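You operate a simulated robot arm through the tools that you are given. There is no shell and no other tool.

You are at the controls of a simulated robot arm. One attempt, no reset.

## Task
The double block has tripped: move the bigger charger to the single block, then reset.
Fine: switch its socket off before the plug comes out; switch the single block on once the plug is in; both chargers end lit.

The check looks at the end state, three seconds after you hand in, the way a careful person would. Anything else that was tipped, shoved, dropped, spilled or broken makes it a failure.

## Robot
A 7-joint arm with a two-finger parallel gripper, fixed in place. Base frame: the origin is on the floor under the middle of its stand, x ahead of it, y to its left, z up; the work surface is at about z = 0.74. Readings come in m, degrees, newtons and seconds.
With the tool pointing down near the work surface it reaches from about 0.22 to 0.62 m from the base axis. Its first joint turns from -166.0 to 166.0 degrees. Payload 1.57 kg.
The TCP is the grasp point between the finger pads, 0.03 m short of the fingertips. In the tool frame z runs along the fingers and y along their closing line. Largest opening 0.08 m; finger width 0.017, thickness 0.012; the body of the gripper, 0.04 by 0.082 m, starts 0.08 m behind the TCP.
Orientation is that of the tool frame in the base frame, as a unit quaternion [x, y, z, w]. With the fingers straight down and closing along the base's y, the tool's x points along the base's -x, its y along +y and its z along -z.

## Interface
- The arm moves only by the tool drive_tool. Its argument "series" is a list of rows, each a list of 2 entries, a list of its own where there are three numbers: the shift along the tool's x, y, z in m, then the turn, a rotation vector about the tool's x, y, z in degrees. In form: [[[dx, dy, dz], [ax, ay, az]], ...]. A call has 1 to 20 rows; each row shifts and turns the commanded pose from where the row before left it, along the tool's axes as they then stand. "jaw" is the gripper command, from -1 (fully open) to 1 (shut), values between in proportion, set as the call begins (left out, the last holds). Rows are played at 5 a second. More than 0.05 m and 8.6 degrees between two rows, or a gripper value outside its range, and nothing of the call is played. Where a pose cannot be reached the arm comes as near as it can. A force on the tool above 40 N (or 10 N above the force at the start of the call, whichever is more), or a blocked arm, ends the call early, and 0.2 s more pass. The fingers move at their own pace (about 0.072 m/s each) and stop on an object; they squeeze with about 41 N. The grip force told is the motor's: it shows also when the fingers shut on nothing. Time passes only in rows, and 0.2 s behind the last, so rows that do not move let the fingers close. The reply holds the time, the measured pose of the TCP, the force on the tool along the base axes, the opening and the grip force, in the units named above and with some noise, with the torque about the TCP (base axes, N m) and any sound that the robot's microphone picked up, and new pictures: "pictures" is both (left out), scene, wrist or none.
- Cameras (640 x 400 px; columns grow to the right, rows downward): "scene" is fixed at [0.2177, 0.4982, 1.3873]; the picture's right is [-0.97, -0.26, 0.00], its down [-0.12, 0.45, -0.88] and it looks along [0.23, -0.85, -0.47] (base axes); focal length 347 px, centre (320, 200). "wrist" rides on the gripper at [0.072, -0.007, -0.122] in the tool frame; the picture's right is [0.09, 1.00, 0.00], its down [-0.84, 0.08, -0.54] and it looks along [-0.54, 0.05, 0.84] (tool axes); focal length 238 px, centre (320, 200). There is no depth. A picture from a camera that has moved, and an enlarged one, comes with that camera's place and axes in the base frame and with its lens.
- slide_trunk(by): slides the trunk up (or, below 0, down) by that many m; the arm rides with it, the base frame stays. It gives what a move gives, with no picture.
- enlarge(camera, box): a new picture of the part [left, top, right, bottom] of that camera's present view, enlarged. It takes no simulated time.
- job_done(): hands the job in; it is judged then, once.

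Places have to be worked out from the pictures, the camera data and where the tool is seen. Open the gripper and draw the arm clear of the work before you hand the job in, unless the task says otherwise.

The tools are called as name(argument=value, ...) on one line, values as JSON. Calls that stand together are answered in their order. drive_tool: Moves the arm, as the interface text tells. Its arguments: {"type":"object","properties":{"series":{"type":"array","items":{"type":"array"}},"jaw":{"type":"number"},"pictures":{"type":"string","enum":["both","scene","wrist","none"]}},"required":["series"]} The other tools are called the same way: slide_trunk (by) moves the trunk up or down; enlarge (camera, box) takes an enlarged picture of a part of a camera's view; job_done () hands the job in.

At the start:

```text
t: 0.0
ee_pos: [0.3267, -0.3735, 1.1298]
ee_rot: [0.001, 1.0, 0.0, 0.0]
contact_force: [-0.8, 1.1, -0.9]
wrist_torque: [0.01, 0.01, 0.01]
width: 0.0799
finger_force: 0.0
trunk travel left (down, up): [-0.575, 0.415]
```

scene: 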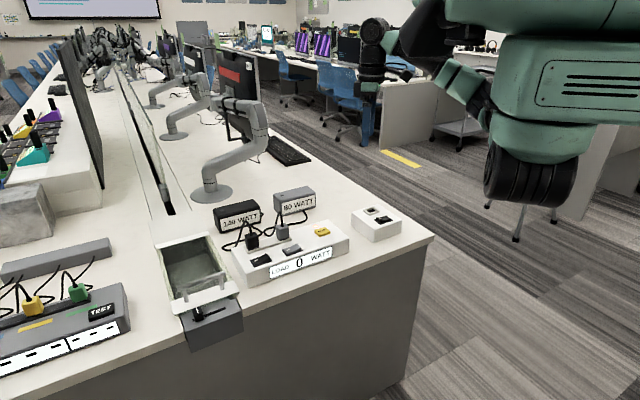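
wrist: 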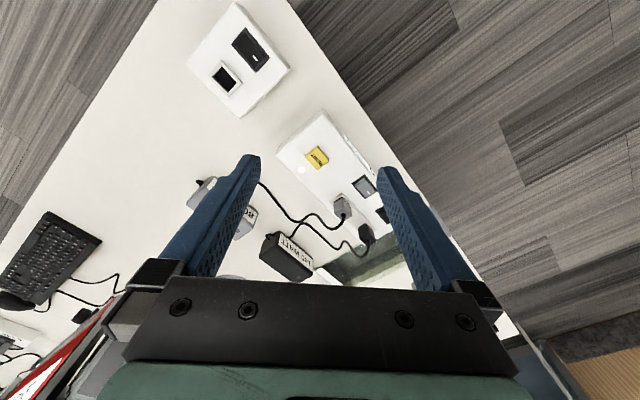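

The scene shows two chargers (140 WATT black, 80 WATT grey), a double block reading 0 W and a single block on the right. I'll enlarge both views before moving.

enlarge(camera="scene", box=[200, 170, 440, 320])

enlarge(camera="wrist", box=[180, 0, 440, 290])

```text
2.67 times, centred on (320, 245) of scene
camera zoom: at [0.2177, 0.4982, 1.3873], right [-0.97, -0.26, 0.0], down [-0.12, 0.45, -0.88], along [0.23, -0.85, -0.47], focal length 925 px, centre (320, 80)
```

zoom: 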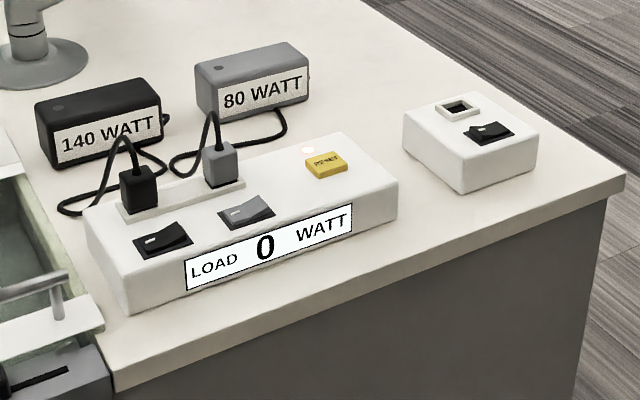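

```text
1.38 times, centred on (310, 145) of wrist
camera zoom: at [0.2544, -0.3807, 1.2513], right [-0.09, 1.0, 0.0], down [0.84, 0.08, 0.54], along [0.54, 0.05, -0.84], focal length 329 px, centre (334, 276)
```

zoom: 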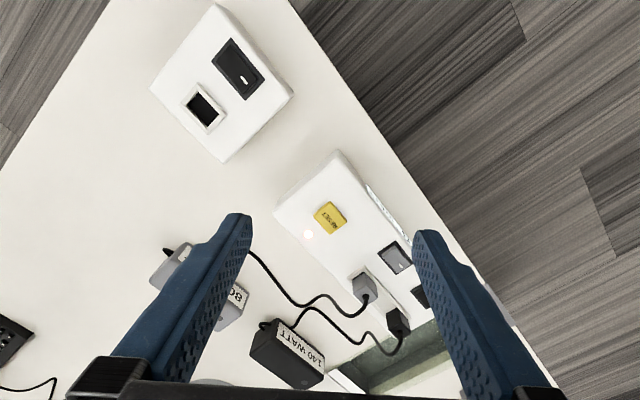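

The double block is tripped, showing 0 W. The black 140 W plug is at about (0.61, -0.24), the grey plug at about (0.55, -0.305), the reset button at about (0.44, -0.37) and the single socket at about (0.315, -0.545). I'll move closer over the double block to look in more detail.

drive_tool(series=[[[-0.0247, 0.0187, 0.036], [0, 0, 0]], [[-0.0247, 0.0187, 0.036], [0, 0, 0]], [[-0.0247, 0.0187, 0.036], [0, 0, 0]], [[-0.0247, 0.0187, 0.03], [0, 0, 0]], [[-0.0247, 0.0187, 0.0], [0, 0, 0]]], jaw=-1)

```text
t: 1.2
ee_pos: [0.4484, -0.2787, 0.9888]
ee_rot: [0.0, 1.0, 0.0, 0.0]
contact_force: [0.3, 0.0, -0.1]
wrist_torque: [-0.01, 0.0, -0.02]
width: 0.08
finger_force: 0.0
trunk travel left (down, up): [-0.575, 0.415]
camera wrist: at [0.3766, -0.2863, 1.1115], right [-0.09, 1.0, 0.0], down [0.84, 0.08, 0.54], along [0.54, 0.05, -0.84], focal length 238 px, centre (320, 200)
```

scene: 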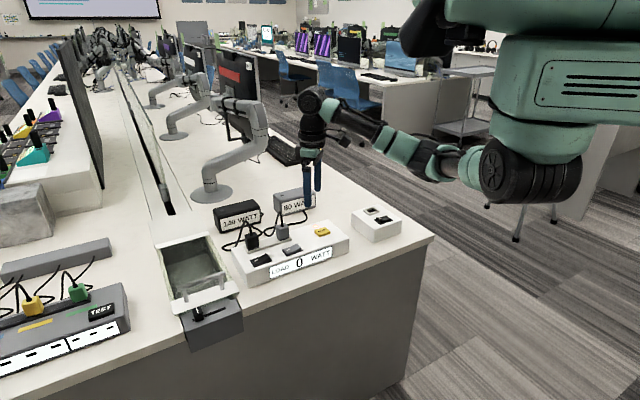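
wrist: 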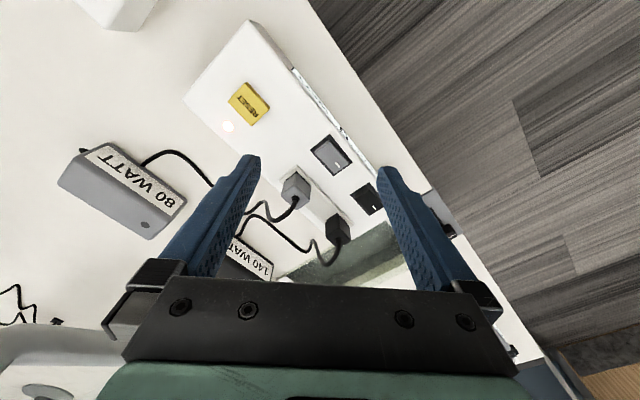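

The double block now sits in the upper middle of the wrist view. I'll enlarge that area to measure the switches, plugs and reset button.

enlarge(camera="wrist", box=[180, 10, 440, 290])

enlarge(camera="scene", box=[200, 180, 360, 290])

```text
1.43 times, centred on (310, 150) of wrist
camera zoom: at [0.3766, -0.2863, 1.1115], right [-0.09, 1.0, 0.0], down [0.84, 0.08, 0.54], along [0.54, 0.05, -0.84], focal length 340 px, centre (334, 271)
```

zoom: 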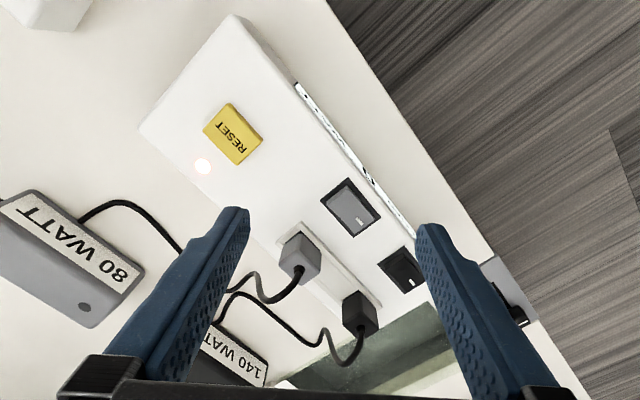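

```text
3.64 times, centred on (280, 235) of scene
camera zoom: at [0.2177, 0.4982, 1.3873], right [-0.97, -0.26, 0.0], down [-0.12, 0.45, -0.88], along [0.23, -0.85, -0.47], focal length 1262 px, centre (466, 73)
```

zoom: 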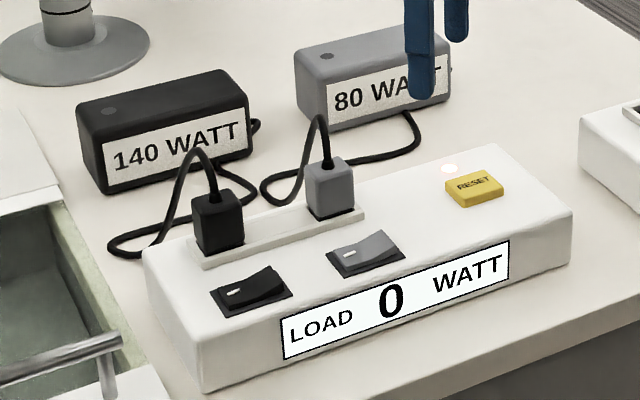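

The double block runs at about 45° in the base frame, and the black rocker is near (0.571, -0.193). I'll zoom in on the rockers on both blocks to work out their states.

enlarge(camera="scene", box=[240, 225, 320, 275])

enlarge(camera="scene", box=[340, 195, 420, 245])

enlarge(camera="wrist", box=[280, 120, 400, 195])

```text
8.00 times, centred on (280, 250) of scene
camera zoom: at [0.2177, 0.4982, 1.3873], right [-0.97, -0.26, 0.0], down [-0.12, 0.45, -0.88], along [0.23, -0.85, -0.47], focal length 2776 px, centre (640, -200)
```

zoom: 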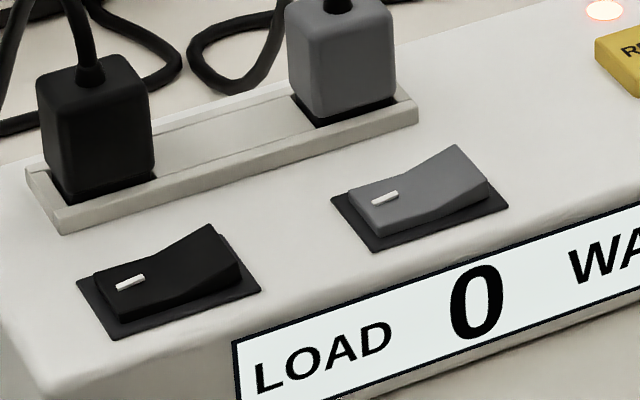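

```text
8.00 times, centred on (380, 220) of scene
camera zoom: at [0.2177, 0.4982, 1.3873], right [-0.97, -0.26, 0.0], down [-0.12, 0.45, -0.88], along [0.23, -0.85, -0.47], focal length 2776 px, centre (-160, 40)
```

zoom: 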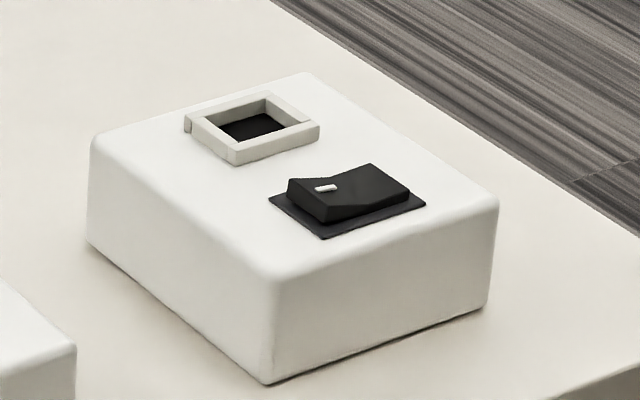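

```text
5.33 times, centred on (340, 158) of wrist
camera zoom: at [0.3766, -0.2863, 1.1115], right [-0.09, 1.0, 0.0], down [0.84, 0.08, 0.54], along [0.54, 0.05, -0.84], focal length 1271 px, centre (213, 427)
```

zoom: 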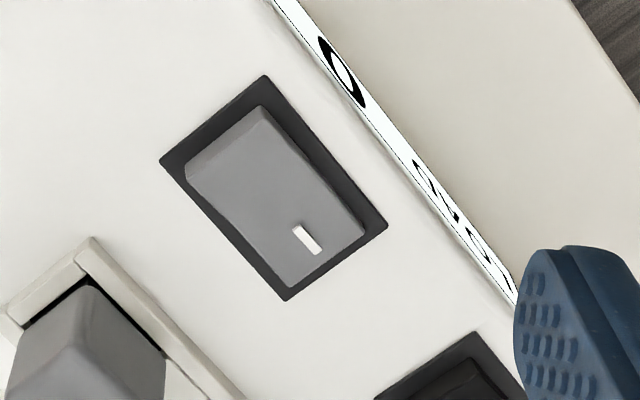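

The marked (+u) end of both double-block rockers is pressed, so they are on. The single block's marked end is raised, so it is off. I'll close the fingers and yaw the tool 45° to line up with the block before pressing the raised end of the black rocker.

drive_tool(series=[[[0, 0, 0], [0, 0, 7.5]], [[0, 0, 0], [0, 0, 7.5]], [[0, 0, 0], [0, 0, 7.5]], [[0, 0, 0], [0, 0, 7.5]], [[0, 0, 0], [0, 0, 7.5]], [[0, 0, 0], [0, 0, 7.5]], [[0, 0, 0], [0, 0, 0]]], jaw=1)

```text
t: 2.8
ee_pos: [0.449, -0.2794, 0.9926]
ee_rot: [0.384, 0.923, 0.001, 0.0]
contact_force: [0.1, 0.0, 1.0]
wrist_torque: [0.01, -0.01, 0.02]
width: 0.0
finger_force: 21.8
trunk travel left (down, up): [-0.575, 0.415]
camera wrist: at [0.3939, -0.234, 1.1137], right [0.64, 0.77, 0.0], down [0.65, -0.54, 0.54], along [0.42, -0.35, -0.84], focal length 238 px, centre (320, 200)
```

scene: 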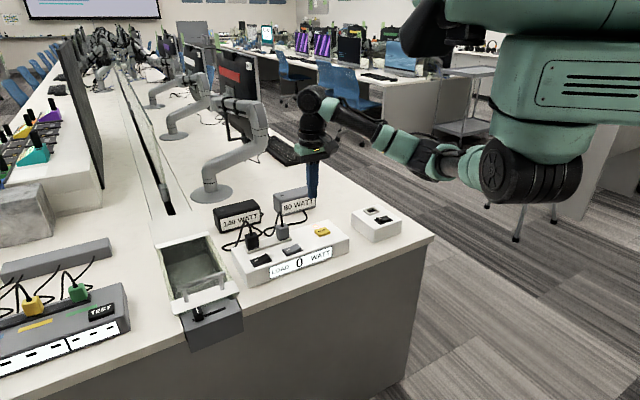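
wrist: 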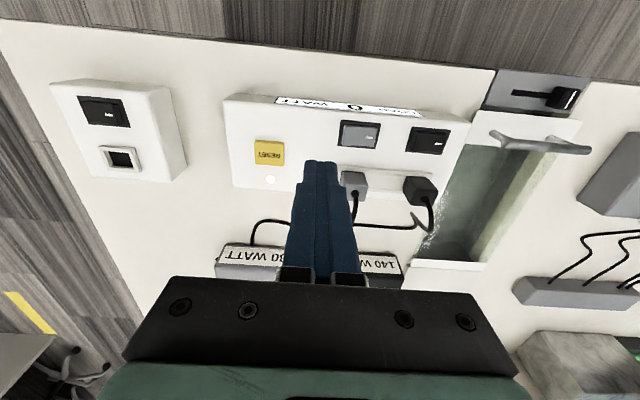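

The tool is now aligned with the block. I'll shift over the raised end of the black rocker and come down to about 0.90, leaving the tips at about 0.87 for a check.

drive_tool(series=[[[-0.0062, 0.0337, 0.0], [0, 0, 0]], [[-0.0062, 0.0337, 0.0], [0, 0, 0]], [[-0.0062, 0.0337, 0.0], [0, 0, 0]], [[-0.0062, 0.0337, 0.0], [0, 0, 0]], [[0, 0, 0.03], [0, 0, 0]], [[0, 0, 0.03], [0, 0, 0]], [[0, 0, 0.03], [0, 0, 0]], [[0, 0, 0], [0, 0, 0]]])

```text
t: 4.6
ee_pos: [0.564, -0.2037, 0.9035]
ee_rot: [0.383, 0.924, 0.0, 0.0]
contact_force: [-0.5, -0.6, -0.3]
wrist_torque: [-0.01, -0.02, 0.0]
width: 0.0002
finger_force: 21.1
trunk travel left (down, up): [-0.575, 0.415]
camera wrist: at [0.508, -0.1588, 1.0248], right [0.64, 0.77, 0.0], down [0.65, -0.54, 0.54], along [0.42, -0.35, -0.84], focal length 238 px, centre (320, 200)
```

scene: 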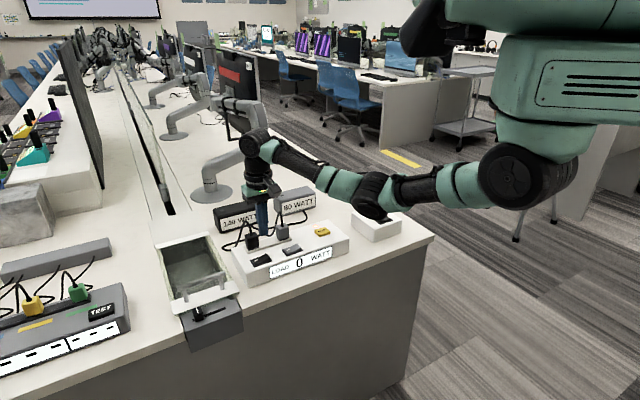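
wrist: 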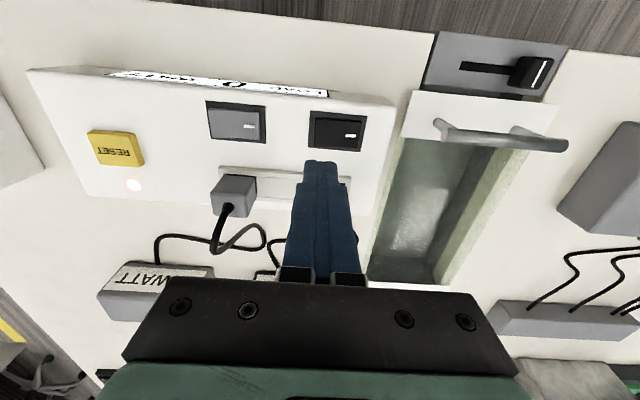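

The black rocker is visible just beyond the fingertips. I'll zoom in to measure where its raised end is relative to the tool.

enlarge(camera="wrist", box=[260, 90, 400, 180])

enlarge(camera="scene", box=[220, 190, 320, 280])

```text
4.44 times, centred on (330, 135) of wrist
camera zoom: at [0.508, -0.1588, 1.0248], right [0.64, 0.77, 0.0], down [0.65, -0.54, 0.54], along [0.42, -0.35, -0.84], focal length 1059 px, centre (276, 489)
```

zoom: 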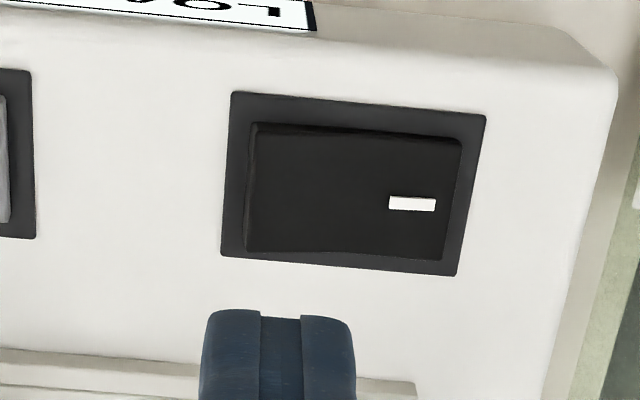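

```text
4.44 times, centred on (270, 235) of scene
camera zoom: at [0.2177, 0.4982, 1.3873], right [-0.97, -0.26, 0.0], down [-0.12, 0.45, -0.88], along [0.23, -0.85, -0.47], focal length 1542 px, centre (542, 44)
```

zoom: 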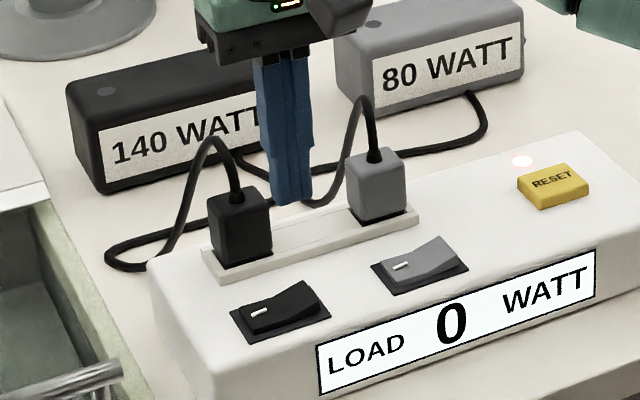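

Triangulation puts the black plate centre at (0.573, -0.192) and the raised end's press point at about (0.560, -0.205). I'll trim the position by about 4 mm and descend gently.

drive_tool(series=[[[0.0017, -0.0034, 0.02], [0, 0, 0]], [[0, 0, 0.02], [0, 0, 0]], [[0, 0, 0.01], [0, 0, 0]], [[0, 0, 0.004], [0, 0, 0]], [[0, 0, 0.004], [0, 0, 0]], [[0, 0, 0.0], [0, 0, 0]]])

```text
t: 6.0
ee_pos: [0.5586, -0.2034, 0.8448]
ee_rot: [0.382, 0.924, 0.001, 0.001]
contact_force: [-0.6, 0.2, -0.3]
wrist_torque: [0.02, 0.0, 0.02]
width: 0.0
finger_force: 21.5
trunk travel left (down, up): [-0.575, 0.415]
camera wrist: at [0.503, -0.1588, 0.9657], right [0.64, 0.77, 0.0], down [0.65, -0.54, 0.54], along [0.42, -0.35, -0.84], focal length 238 px, centre (320, 200)
```

scene: 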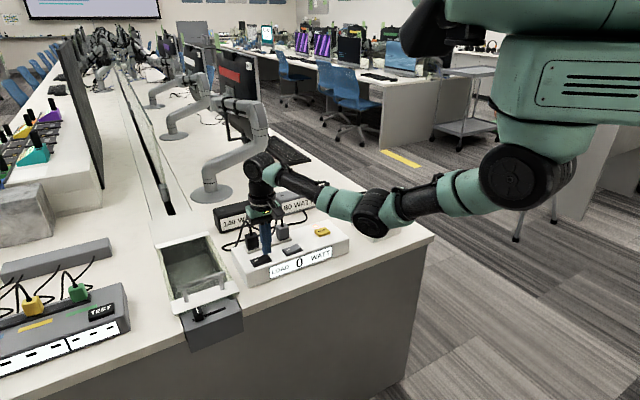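
wrist: 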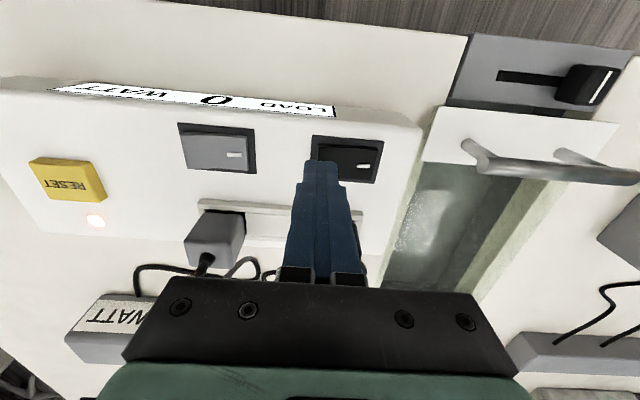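

The tips are at about z = 0.815 with no contact yet. I'll check the alignment in a zoomed view before pressing.

enlarge(camera="wrist", box=[270, 110, 400, 200])

enlarge(camera="scene", box=[230, 215, 310, 275])

```text
4.44 times, centred on (335, 155) of wrist
camera zoom: at [0.503, -0.1588, 0.9657], right [0.64, 0.77, 0.0], down [0.65, -0.54, 0.54], along [0.42, -0.35, -0.84], focal length 1059 px, centre (253, 400)
```

zoom: 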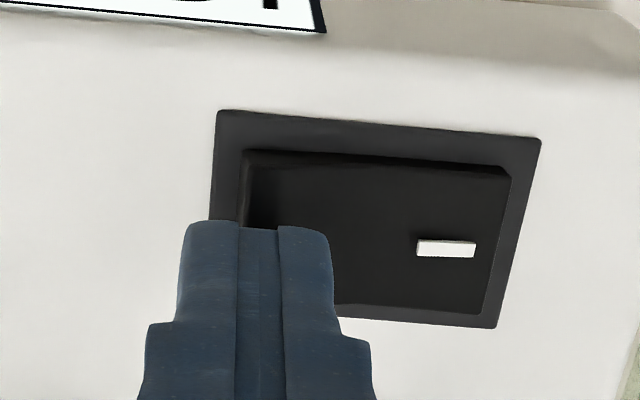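

```text
6.67 times, centred on (270, 245) of scene
camera zoom: at [0.2177, 0.4982, 1.3873], right [-0.97, -0.26, 0.0], down [-0.12, 0.45, -0.88], along [0.23, -0.85, -0.47], focal length 2314 px, centre (653, -100)
```

zoom: 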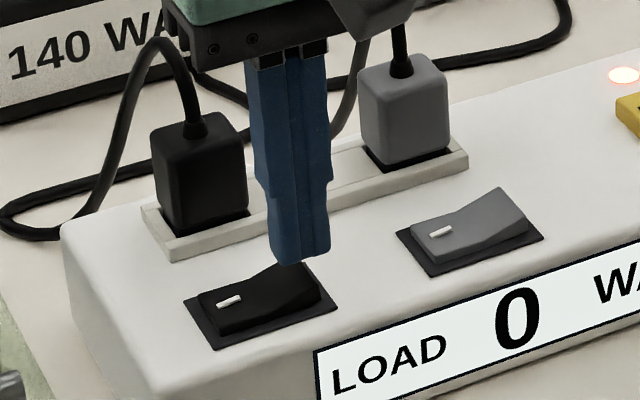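

The fingertip centre is only about 2 mm inside the rocker's raised end. I'll move 5 mm toward the pivot and then press down in small steps.

drive_tool(series=[[[0.0, 0.005, 0.0], [0, 0, 0]], [[0, 0, 0.004], [0, 0, 0]], [[0, 0, 0.003], [0, 0, 0]], [[0, 0, 0.003], [0, 0, 0]], [[0, 0, 0.002], [0, 0, 0]], [[0, 0, 0.002], [0, 0, 0]], [[0, 0, 0.0], [0, 0, 0]]])

```text
t: 7.6
ee_pos: [0.5629, -0.1996, 0.834]
ee_rot: [0.383, 0.924, 0.0, 0.003]
contact_force: [-7.8, -1.3, 26.6]
wrist_torque: [0.19, 0.07, 0.06]
width: 0.0
finger_force: 21.0
trunk travel left (down, up): [-0.575, 0.415]
camera wrist: at [0.5055, -0.1536, 0.955], right [0.64, 0.77, 0.0], down [0.64, -0.54, 0.55], along [0.42, -0.35, -0.84], focal length 238 px, centre (320, 200)
```

scene: 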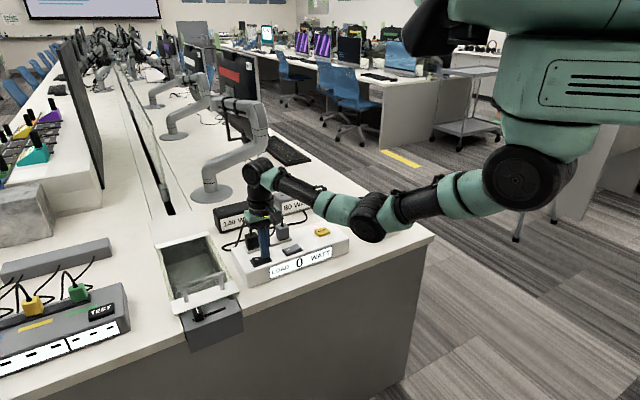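
wrist: 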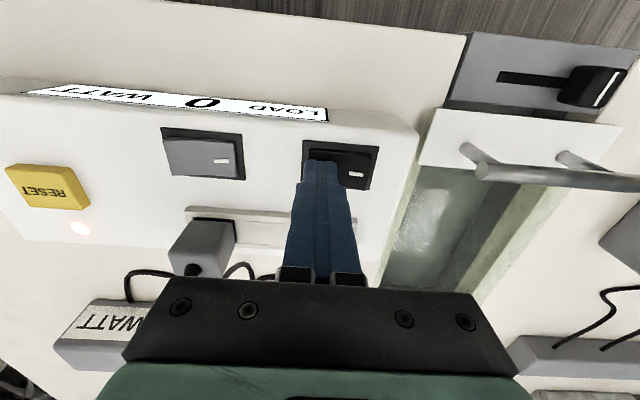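

There are 26.6 N of contact, tips at z = 0.804, and no click was reported. I'll look at the rocker's state.

enlarge(camera="scene", box=[230, 215, 310, 275])

enlarge(camera="wrist", box=[270, 110, 400, 200])

```text
6.67 times, centred on (270, 245) of scene
camera zoom: at [0.2177, 0.4982, 1.3873], right [-0.97, -0.26, 0.0], down [-0.12, 0.45, -0.88], along [0.23, -0.85, -0.47], focal length 2314 px, centre (653, -100)
```

zoom: 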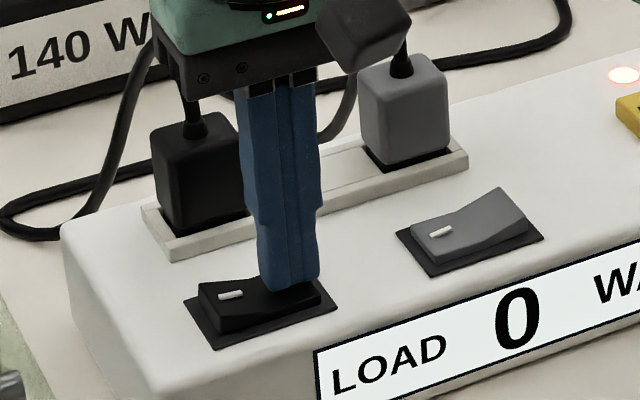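

```text
4.44 times, centred on (335, 155) of wrist
camera zoom: at [0.5055, -0.1536, 0.955], right [0.64, 0.77, 0.0], down [0.64, -0.54, 0.55], along [0.42, -0.35, -0.84], focal length 1059 px, centre (253, 400)
```

zoom: 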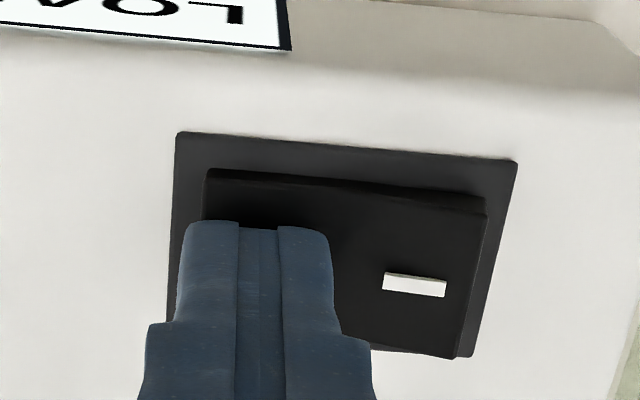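

The marked end has started to rise, so the rocker is moving. I'll press a couple of millimetres further while watching the force.

drive_tool(series=[[[0, 0, 0.0015], [0, 0, 0]], [[0, 0, 0.0015], [0, 0, 0]], [[0, 0, 0.0], [0, 0, 0]]], pictures="wrist")

enlarge(camera="scene", box=[230, 215, 310, 275])

```text
t: 8.2
ee_pos: [0.5618, -0.1988, 0.8334]
ee_rot: [0.383, 0.924, 0.0, 0.002]
contact_force: [-17.9, 3.7, 19.9]
wrist_torque: [0.28, 0.43, 0.14]
width: 0.0
finger_force: 21.4
trunk travel left (down, up): [-0.575, 0.415]
stopped in row 2: the force on the tool passed its limit at 41 N (the readings are from after the stop); the commanded pose is now the measured one
camera wrist: at [0.5058, -0.1538, 0.9552], right [0.64, 0.77, 0.0], down [0.64, -0.54, 0.55], along [0.42, -0.35, -0.84], focal length 238 px, centre (320, 200)
```

wrist: 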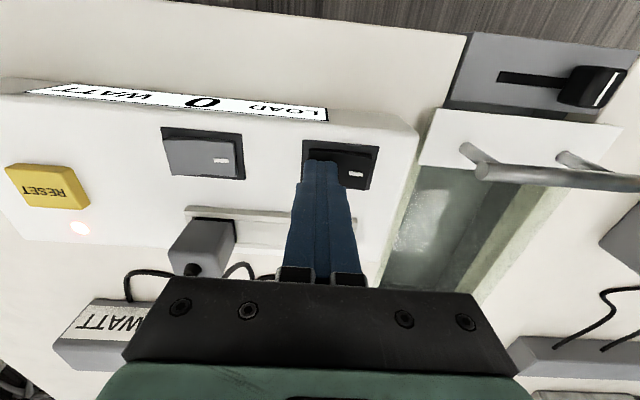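

```text
6.67 times, centred on (270, 245) of scene
camera zoom: at [0.2177, 0.4982, 1.3873], right [-0.97, -0.26, 0.0], down [-0.12, 0.45, -0.88], along [0.23, -0.85, -0.47], focal length 2314 px, centre (653, -100)
```

zoom: 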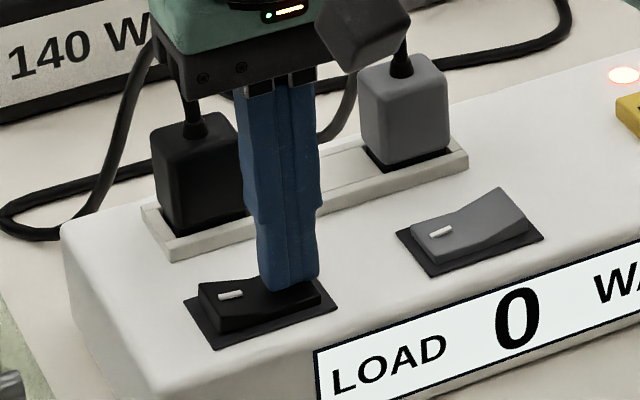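

The force reached its limit, so the rocker may be at its stop. I'll lift straight up and look at it.

drive_tool(series=[[[0, 0, -0.01], [0, 0, 0]], [[0, 0, -0.02], [0, 0, 0]], [[0, 0, -0.02], [0, 0, 0]], [[0, 0, 0], [0, 0, 0]]], pictures="wrist")

enlarge(camera="scene", box=[230, 215, 310, 275])

enlarge(camera="wrist", box=[270, 90, 400, 180])

```text
t: 9.2
ee_pos: [0.5636, -0.1986, 0.8814]
ee_rot: [0.382, 0.924, 0.0, 0.004]
contact_force: [-0.4, 0.4, -0.5]
wrist_torque: [0.0, 0.03, -0.01]
width: 0.0002
finger_force: 21.7
trunk travel left (down, up): [-0.575, 0.415]
camera wrist: at [0.5067, -0.1533, 1.0025], right [0.64, 0.77, 0.0], down [0.64, -0.54, 0.55], along [0.42, -0.35, -0.84], focal length 238 px, centre (320, 200)
```

wrist: 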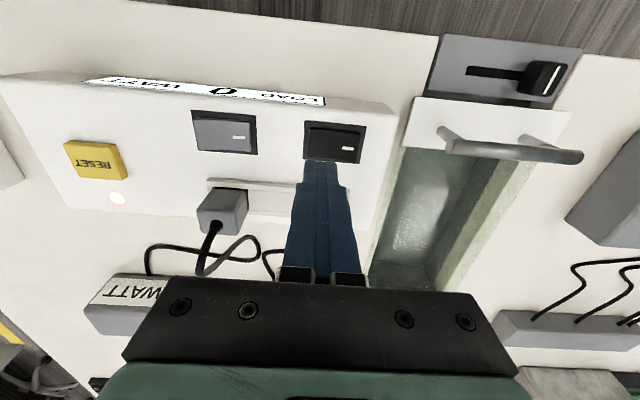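

```text
6.67 times, centred on (270, 245) of scene
camera zoom: at [0.2177, 0.4982, 1.3873], right [-0.97, -0.26, 0.0], down [-0.12, 0.45, -0.88], along [0.23, -0.85, -0.47], focal length 2314 px, centre (653, -100)
```

zoom: 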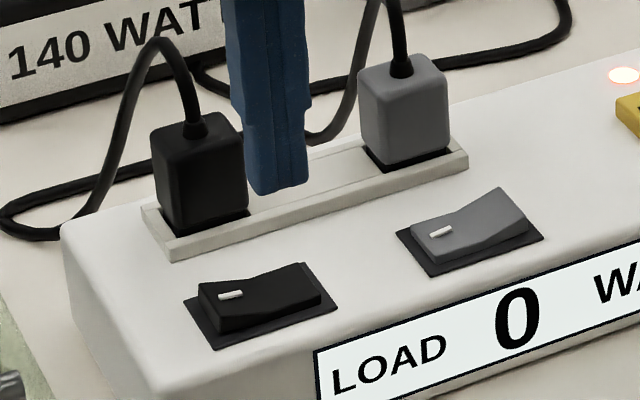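

```text
4.44 times, centred on (335, 135) of wrist
camera zoom: at [0.5067, -0.1533, 1.0025], right [0.64, 0.77, 0.0], down [0.64, -0.54, 0.55], along [0.42, -0.35, -0.84], focal length 1059 px, centre (253, 489)
```

zoom: 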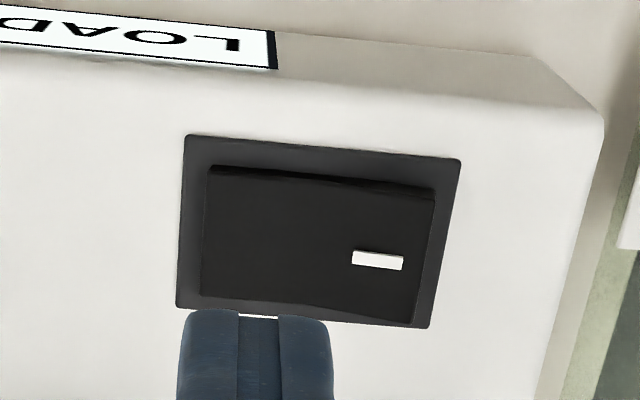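

The marked end is now up, so the black socket is off. I'll raise, open the jaws and centre over the plug's line so I can see the black plug between the fingers.

drive_tool(series=[[[0, 0, -0.03], [0, 0, 0]], [[0, 0.0112, -0.03], [0, 0, 0]], [[0, 0, 0], [0, 0, 0]], [[0, 0, 0], [0, 0, 0]]], jaw=-1)

enlarge(camera="wrist", box=[240, 80, 420, 240])

```text
t: 10.2
ee_pos: [0.572, -0.188, 0.9404]
ee_rot: [0.382, 0.924, 0.001, 0.004]
contact_force: [-0.1, 0.4, 0.2]
wrist_torque: [0.01, 0.01, -0.04]
width: 0.0799
finger_force: 0.1
trunk travel left (down, up): [-0.575, 0.415]
camera wrist: at [0.515, -0.1427, 1.0618], right [0.64, 0.77, 0.0], down [0.64, -0.54, 0.55], along [0.42, -0.35, -0.84], focal length 238 px, centre (320, 200)
```

scene: 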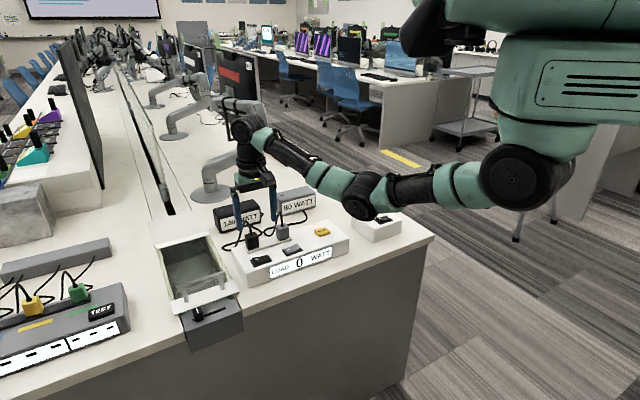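
wrist: 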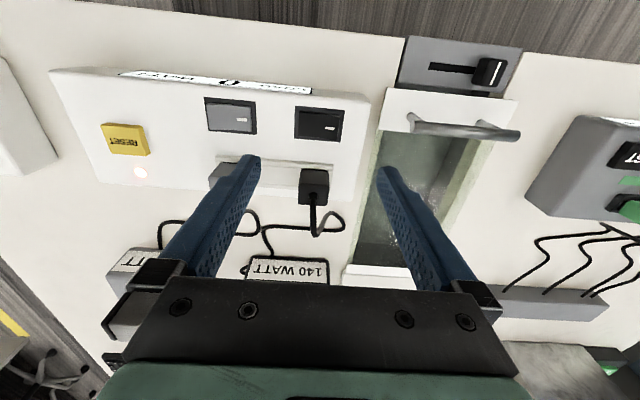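

```text
2.50 times, centred on (330, 160) of wrist
camera zoom: at [0.515, -0.1427, 1.0618], right [0.64, 0.77, 0.0], down [0.64, -0.54, 0.55], along [0.42, -0.35, -0.84], focal length 596 px, centre (295, 300)
```

zoom: 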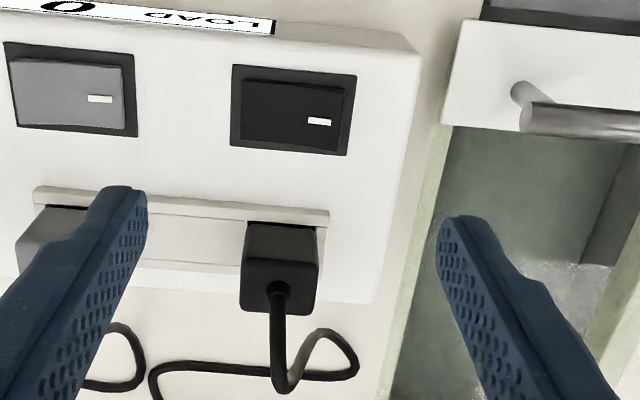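

The black plug is clearly seen between the open fingers, with its top centre at about (0.615, -0.233, 0.845). I'll correct the small tilt and move over it at z = 0.94 to check reach.

drive_tool(series=[[[-0.0312, -0.0008, 0], [0.29, 0.38, 0]], [[-0.0312, -0.0008, 0], [0, 0, 0]], [[0, 0, 0], [0, 0, 0]]])

enlarge(camera="scene", box=[200, 150, 340, 290])

enlarge(camera="wrist", box=[240, 60, 400, 200])

```text
t: 11.0
ee_pos: [0.6125, -0.2368, 0.9422]
ee_rot: [0.382, 0.924, -0.002, 0.0]
contact_force: [-0.6, -0.3, 0.6]
wrist_torque: [0.01, -0.01, -0.02]
width: 0.0799
finger_force: 0.0
trunk travel left (down, up): [-0.575, 0.415]
camera wrist: at [0.5577, -0.1917, 1.0636], right [0.64, 0.77, 0.0], down [0.65, -0.53, 0.54], along [0.42, -0.35, -0.84], focal length 238 px, centre (320, 200)
```

scene: 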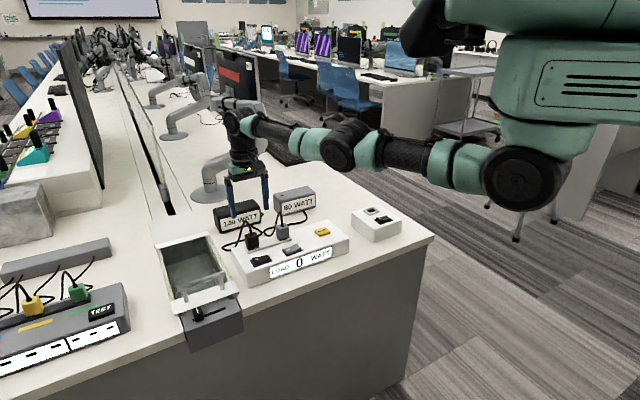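
wrist: 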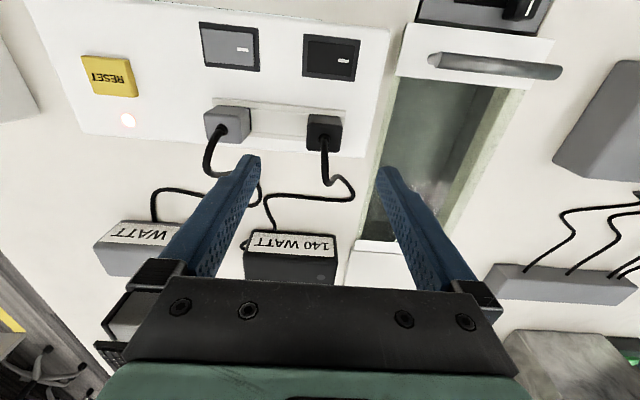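

```text
2.86 times, centred on (270, 220) of scene
camera zoom: at [0.2177, 0.4982, 1.3873], right [-0.97, -0.26, 0.0], down [-0.12, 0.45, -0.88], along [0.23, -0.85, -0.47], focal length 992 px, centre (463, 143)
```

zoom: 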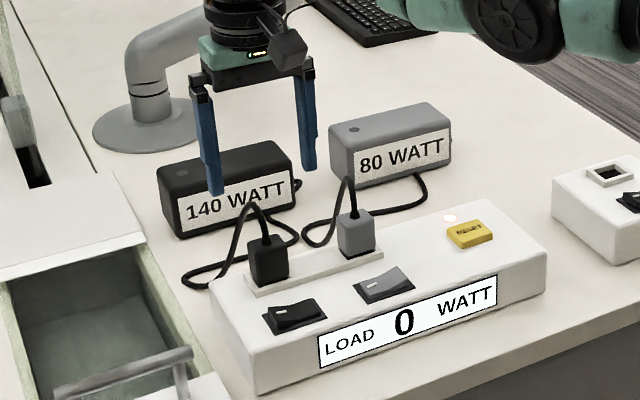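

```text
2.86 times, centred on (320, 130) of wrist
camera zoom: at [0.5577, -0.1917, 1.0636], right [0.64, 0.77, 0.0], down [0.65, -0.53, 0.54], along [0.42, -0.35, -0.84], focal length 681 px, centre (320, 400)
```

zoom: 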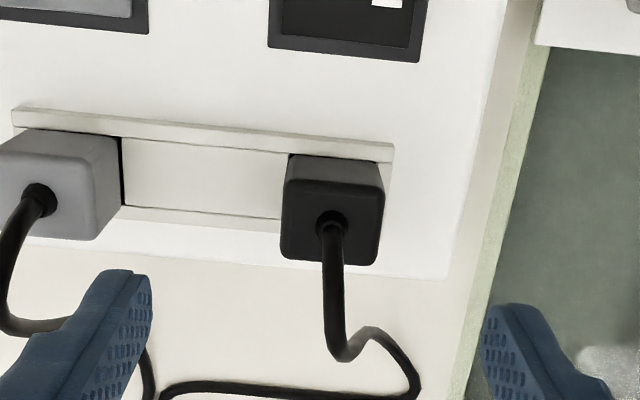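

Reach is fine: the TCP is at (0.6125, -0.2368) and the plug centre is about 3.5 mm toward +u. I'll shift and descend with open jaws to straddle the plug, with the tips at about 0.806.

drive_tool(series=[[[-0.001, 0.0035, 0.02], [0, 0, 0]], [[0, 0, 0.03], [0, 0, 0]], [[0, 0, 0.03], [0, 0, 0]], [[0, 0, 0.02], [0, 0, 0]], [[0, 0, 0.006], [0, 0, 0]], [[0, 0, 0], [0, 0, 0]]])

enlarge(camera="scene", box=[220, 190, 320, 280])

enlarge(camera="wrist", box=[220, 60, 420, 220])

```text
t: 12.4
ee_pos: [0.602, -0.2249, 0.8379]
ee_rot: [0.383, 0.924, -0.001, 0.0]
contact_force: [-0.6, -0.3, 0.3]
wrist_torque: [0.01, 0.02, -0.02]
width: 0.08
finger_force: 0.2
out of reach, approached as far as the arm can: row 1, 3, 4
trunk travel left (down, up): [-0.575, 0.415]
camera wrist: at [0.5466, -0.1791, 0.9586], right [0.64, 0.77, 0.0], down [0.65, -0.54, 0.54], along [0.42, -0.35, -0.84], focal length 238 px, centre (320, 200)
```

scene: 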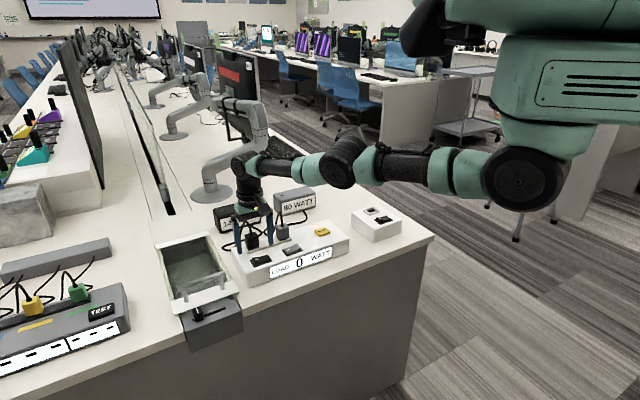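
wrist: 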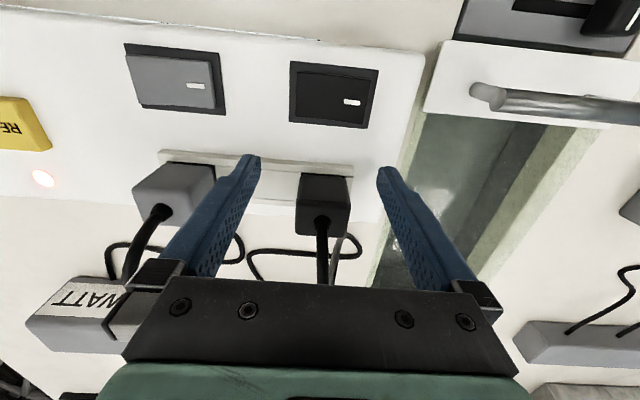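

```text
4.44 times, centred on (270, 235) of scene
camera zoom: at [0.2177, 0.4982, 1.3873], right [-0.97, -0.26, 0.0], down [-0.12, 0.45, -0.88], along [0.23, -0.85, -0.47], focal length 1542 px, centre (542, 44)
```

zoom: 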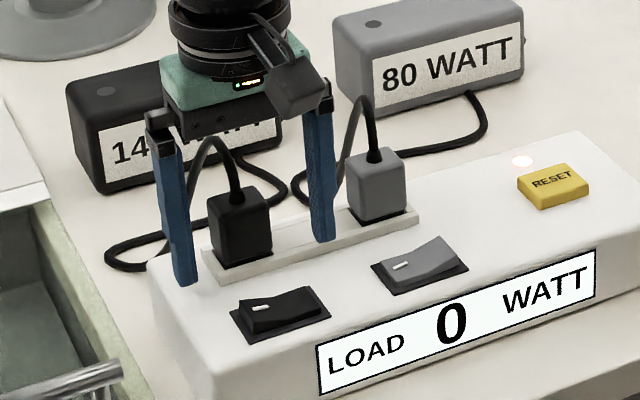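

```text
2.50 times, centred on (320, 140) of wrist
camera zoom: at [0.5466, -0.1791, 0.9586], right [0.64, 0.77, 0.0], down [0.65, -0.54, 0.54], along [0.42, -0.35, -0.84], focal length 596 px, centre (320, 350)
```

zoom: 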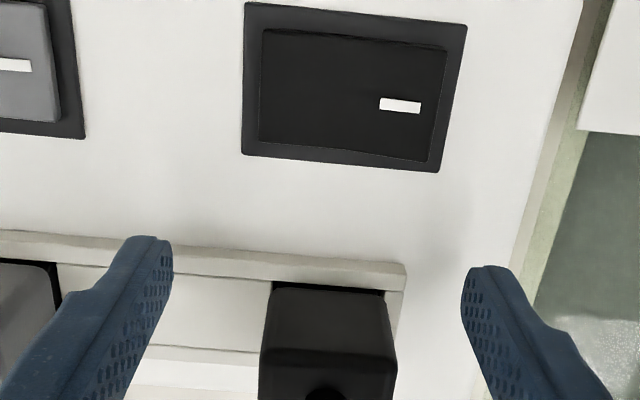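

At this height the arm fell about 17 mm short because of reach. I'll raise straight up, slide the trunk down for more reach, and come back.

drive_tool(series=[[[0, 0, -0.04], [0, 0, 0]], [[0, 0, -0.04], [0, 0, 0]], [[0, 0, -0.04], [0, 0, 0]], [[0, 0, -0.04], [0, 0, 0]], [[0, 0, -0.04], [0, 0, 0]], [[0, 0, 0], [0, 0, 0]]], pictures="none")

```text
t: 13.8
ee_pos: [0.6117, -0.2341, 1.0391]
ee_rot: [0.383, 0.924, 0.0, -0.001]
contact_force: [-0.5, 0.6, 0.5]
wrist_torque: [-0.02, 0.02, -0.02]
width: 0.08
finger_force: 0.0
out of reach, approached as far as the arm can: row 1, 2, 3
trunk travel left (down, up): [-0.575, 0.415]
```

The tool is at z = 1.039 and clear of everything, so I'll slide the trunk down 0.12 m.

slide_trunk(by=-0.12)

```text
t: 15.3
ee_pos: [0.6121, -0.2339, 0.9196]
ee_rot: [0.382, 0.924, -0.001, 0.0]
contact_force: [-0.4, -0.4, -0.5]
wrist_torque: [0.02, -0.01, 0.02]
width: 0.0802
finger_force: 0.0
trunk travel left (down, up): [-0.455, 0.535]
```

The trunk slid as expected and the TCP is at z = 0.92. I'll nudge to the plug centre and recheck the view.

drive_tool(series=[[[-0.0032, 0.0016, 0.01], [0, 0, 0]], [[0, 0, 0.01], [0, 0, 0]], [[0, 0, 0], [0, 0, 0]]])

enlarge(camera="wrist", box=[230, 60, 410, 200])

enlarge(camera="scene", box=[220, 180, 320, 270])

```text
t: 16.1
ee_pos: [0.6126, -0.2321, 0.8983]
ee_rot: [0.383, 0.924, -0.001, 0.0]
contact_force: [-0.6, 0.8, 1.1]
wrist_torque: [0.0, 0.0, 0.0]
width: 0.0799
finger_force: 0.1
out of reach, approached as far as the arm can: row 1
trunk travel left (down, up): [-0.455, 0.535]
camera wrist: at [0.5563, -0.1876, 1.0192], right [0.64, 0.77, 0.0], down [0.65, -0.54, 0.54], along [0.42, -0.35, -0.84], focal length 238 px, centre (320, 200)
```

scene: 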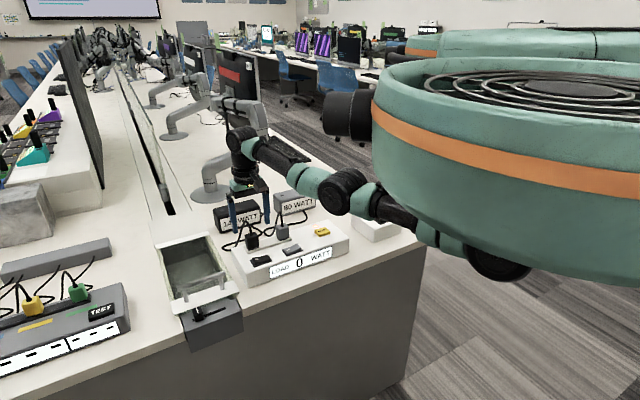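
wrist: 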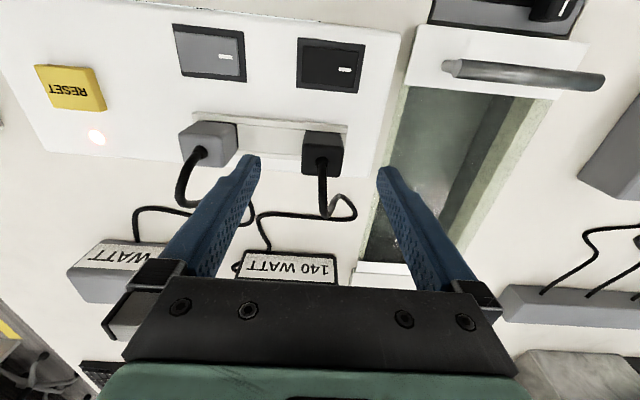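

```text
2.86 times, centred on (320, 130) of wrist
camera zoom: at [0.5563, -0.1876, 1.0192], right [0.64, 0.77, 0.0], down [0.65, -0.54, 0.54], along [0.42, -0.35, -0.84], focal length 681 px, centre (320, 400)
```

zoom: 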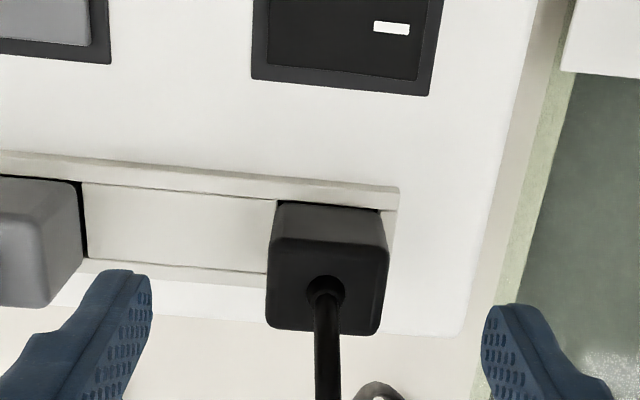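

```text
4.44 times, centred on (270, 225) of scene
camera zoom: at [0.2177, 0.4982, 1.3873], right [-0.97, -0.26, 0.0], down [-0.12, 0.45, -0.88], along [0.23, -0.85, -0.47], focal length 1542 px, centre (542, 89)
```

zoom: 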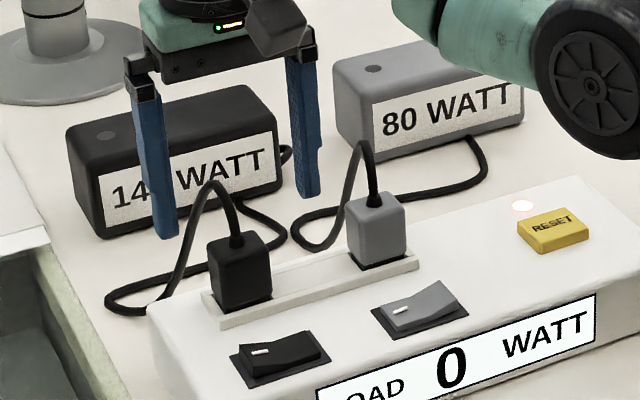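

The plug is about 1.7 mm toward +u and 4 mm beyond the TCP. That is fully within the pads, but the arm is at its reach limit. I'll nudge sideways and use the trunk to come straight down around the plug.

drive_tool(series=[[[0, 0.0015, 0], [0, 0, 0]], [[0, 0, 0], [0, 0, 0]]], pictures="none")

slide_trunk(by=-0.04)

enlarge(camera="wrist", box=[230, 80, 410, 220])

enlarge(camera="scene", box=[220, 190, 320, 280])

```text
t: 16.7
ee_pos: [0.6121, -0.2315, 0.8985]
ee_rot: [0.383, 0.924, -0.001, 0.0]
contact_force: [0.1, -0.3, -0.7]
wrist_torque: [0.0, -0.01, -0.01]
width: 0.0799
finger_force: 0.1
trunk travel left (down, up): [-0.455, 0.535]
```

```text
t: 17.5
ee_pos: [0.613, -0.2323, 0.8592]
ee_rot: [0.383, 0.924, 0.0, 0.0]
contact_force: [1.1, -0.3, 0.6]
wrist_torque: [0.03, -0.01, -0.01]
width: 0.08
finger_force: 0.0
trunk travel left (down, up): [-0.415, 0.575]
```

```text
2.86 times, centred on (320, 150) of wrist
camera zoom: at [0.5575, -0.1863, 0.9799], right [0.64, 0.77, 0.0], down [0.65, -0.54, 0.54], along [0.42, -0.35, -0.84], focal length 681 px, centre (320, 343)
```

zoom: 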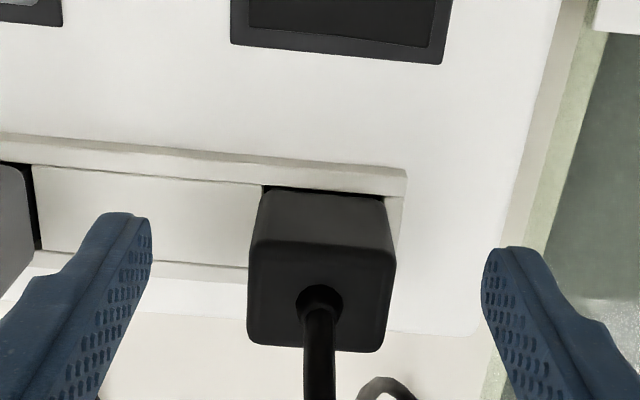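

```text
4.44 times, centred on (270, 235) of scene
camera zoom: at [0.2177, 0.4982, 1.3873], right [-0.97, -0.26, 0.0], down [-0.12, 0.45, -0.88], along [0.23, -0.85, -0.47], focal length 1542 px, centre (542, 44)
```

zoom: 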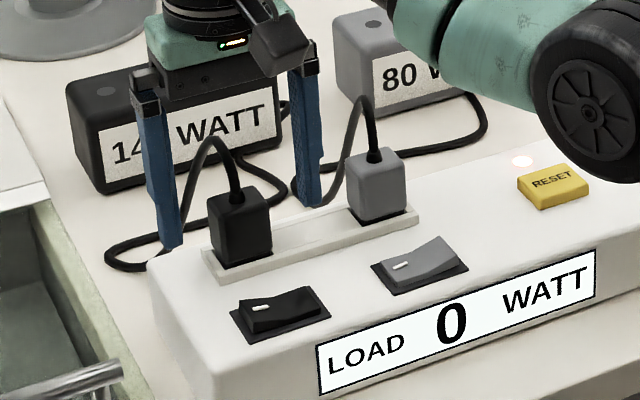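

The plug is now centred between the fingers. I'll lower the trunk another 22 mm and then close on the plug.

slide_trunk(by=-0.022)

enlarge(camera="scene", box=[220, 190, 320, 280])

enlarge(camera="wrist", box=[230, 80, 410, 220])

```text
t: 18.2
ee_pos: [0.6125, -0.2315, 0.8369]
ee_rot: [0.382, 0.924, -0.001, 0.0]
contact_force: [-0.1, -0.1, -0.1]
wrist_torque: [0.01, 0.01, 0.02]
width: 0.0798
finger_force: 0.1
trunk travel left (down, up): [-0.393, 0.597]
```

```text
4.44 times, centred on (270, 235) of scene
camera zoom: at [0.2177, 0.4982, 1.3873], right [-0.97, -0.26, 0.0], down [-0.12, 0.45, -0.88], along [0.23, -0.85, -0.47], focal length 1542 px, centre (542, 44)
```

zoom: 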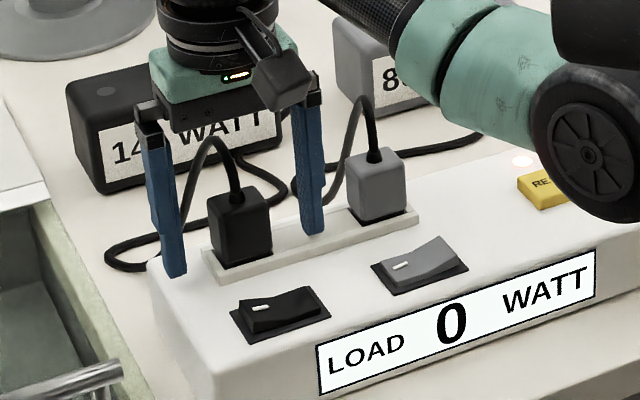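

```text
2.86 times, centred on (320, 150) of wrist
camera zoom: at [0.5575, -0.1863, 0.9579], right [0.64, 0.77, 0.0], down [0.65, -0.54, 0.54], along [0.42, -0.35, -0.84], focal length 681 px, centre (320, 343)
```

zoom: 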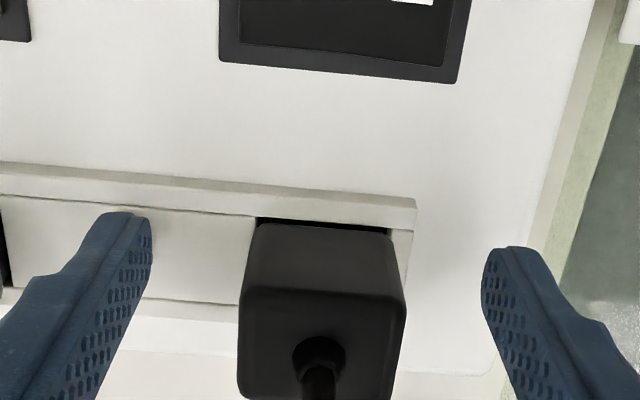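

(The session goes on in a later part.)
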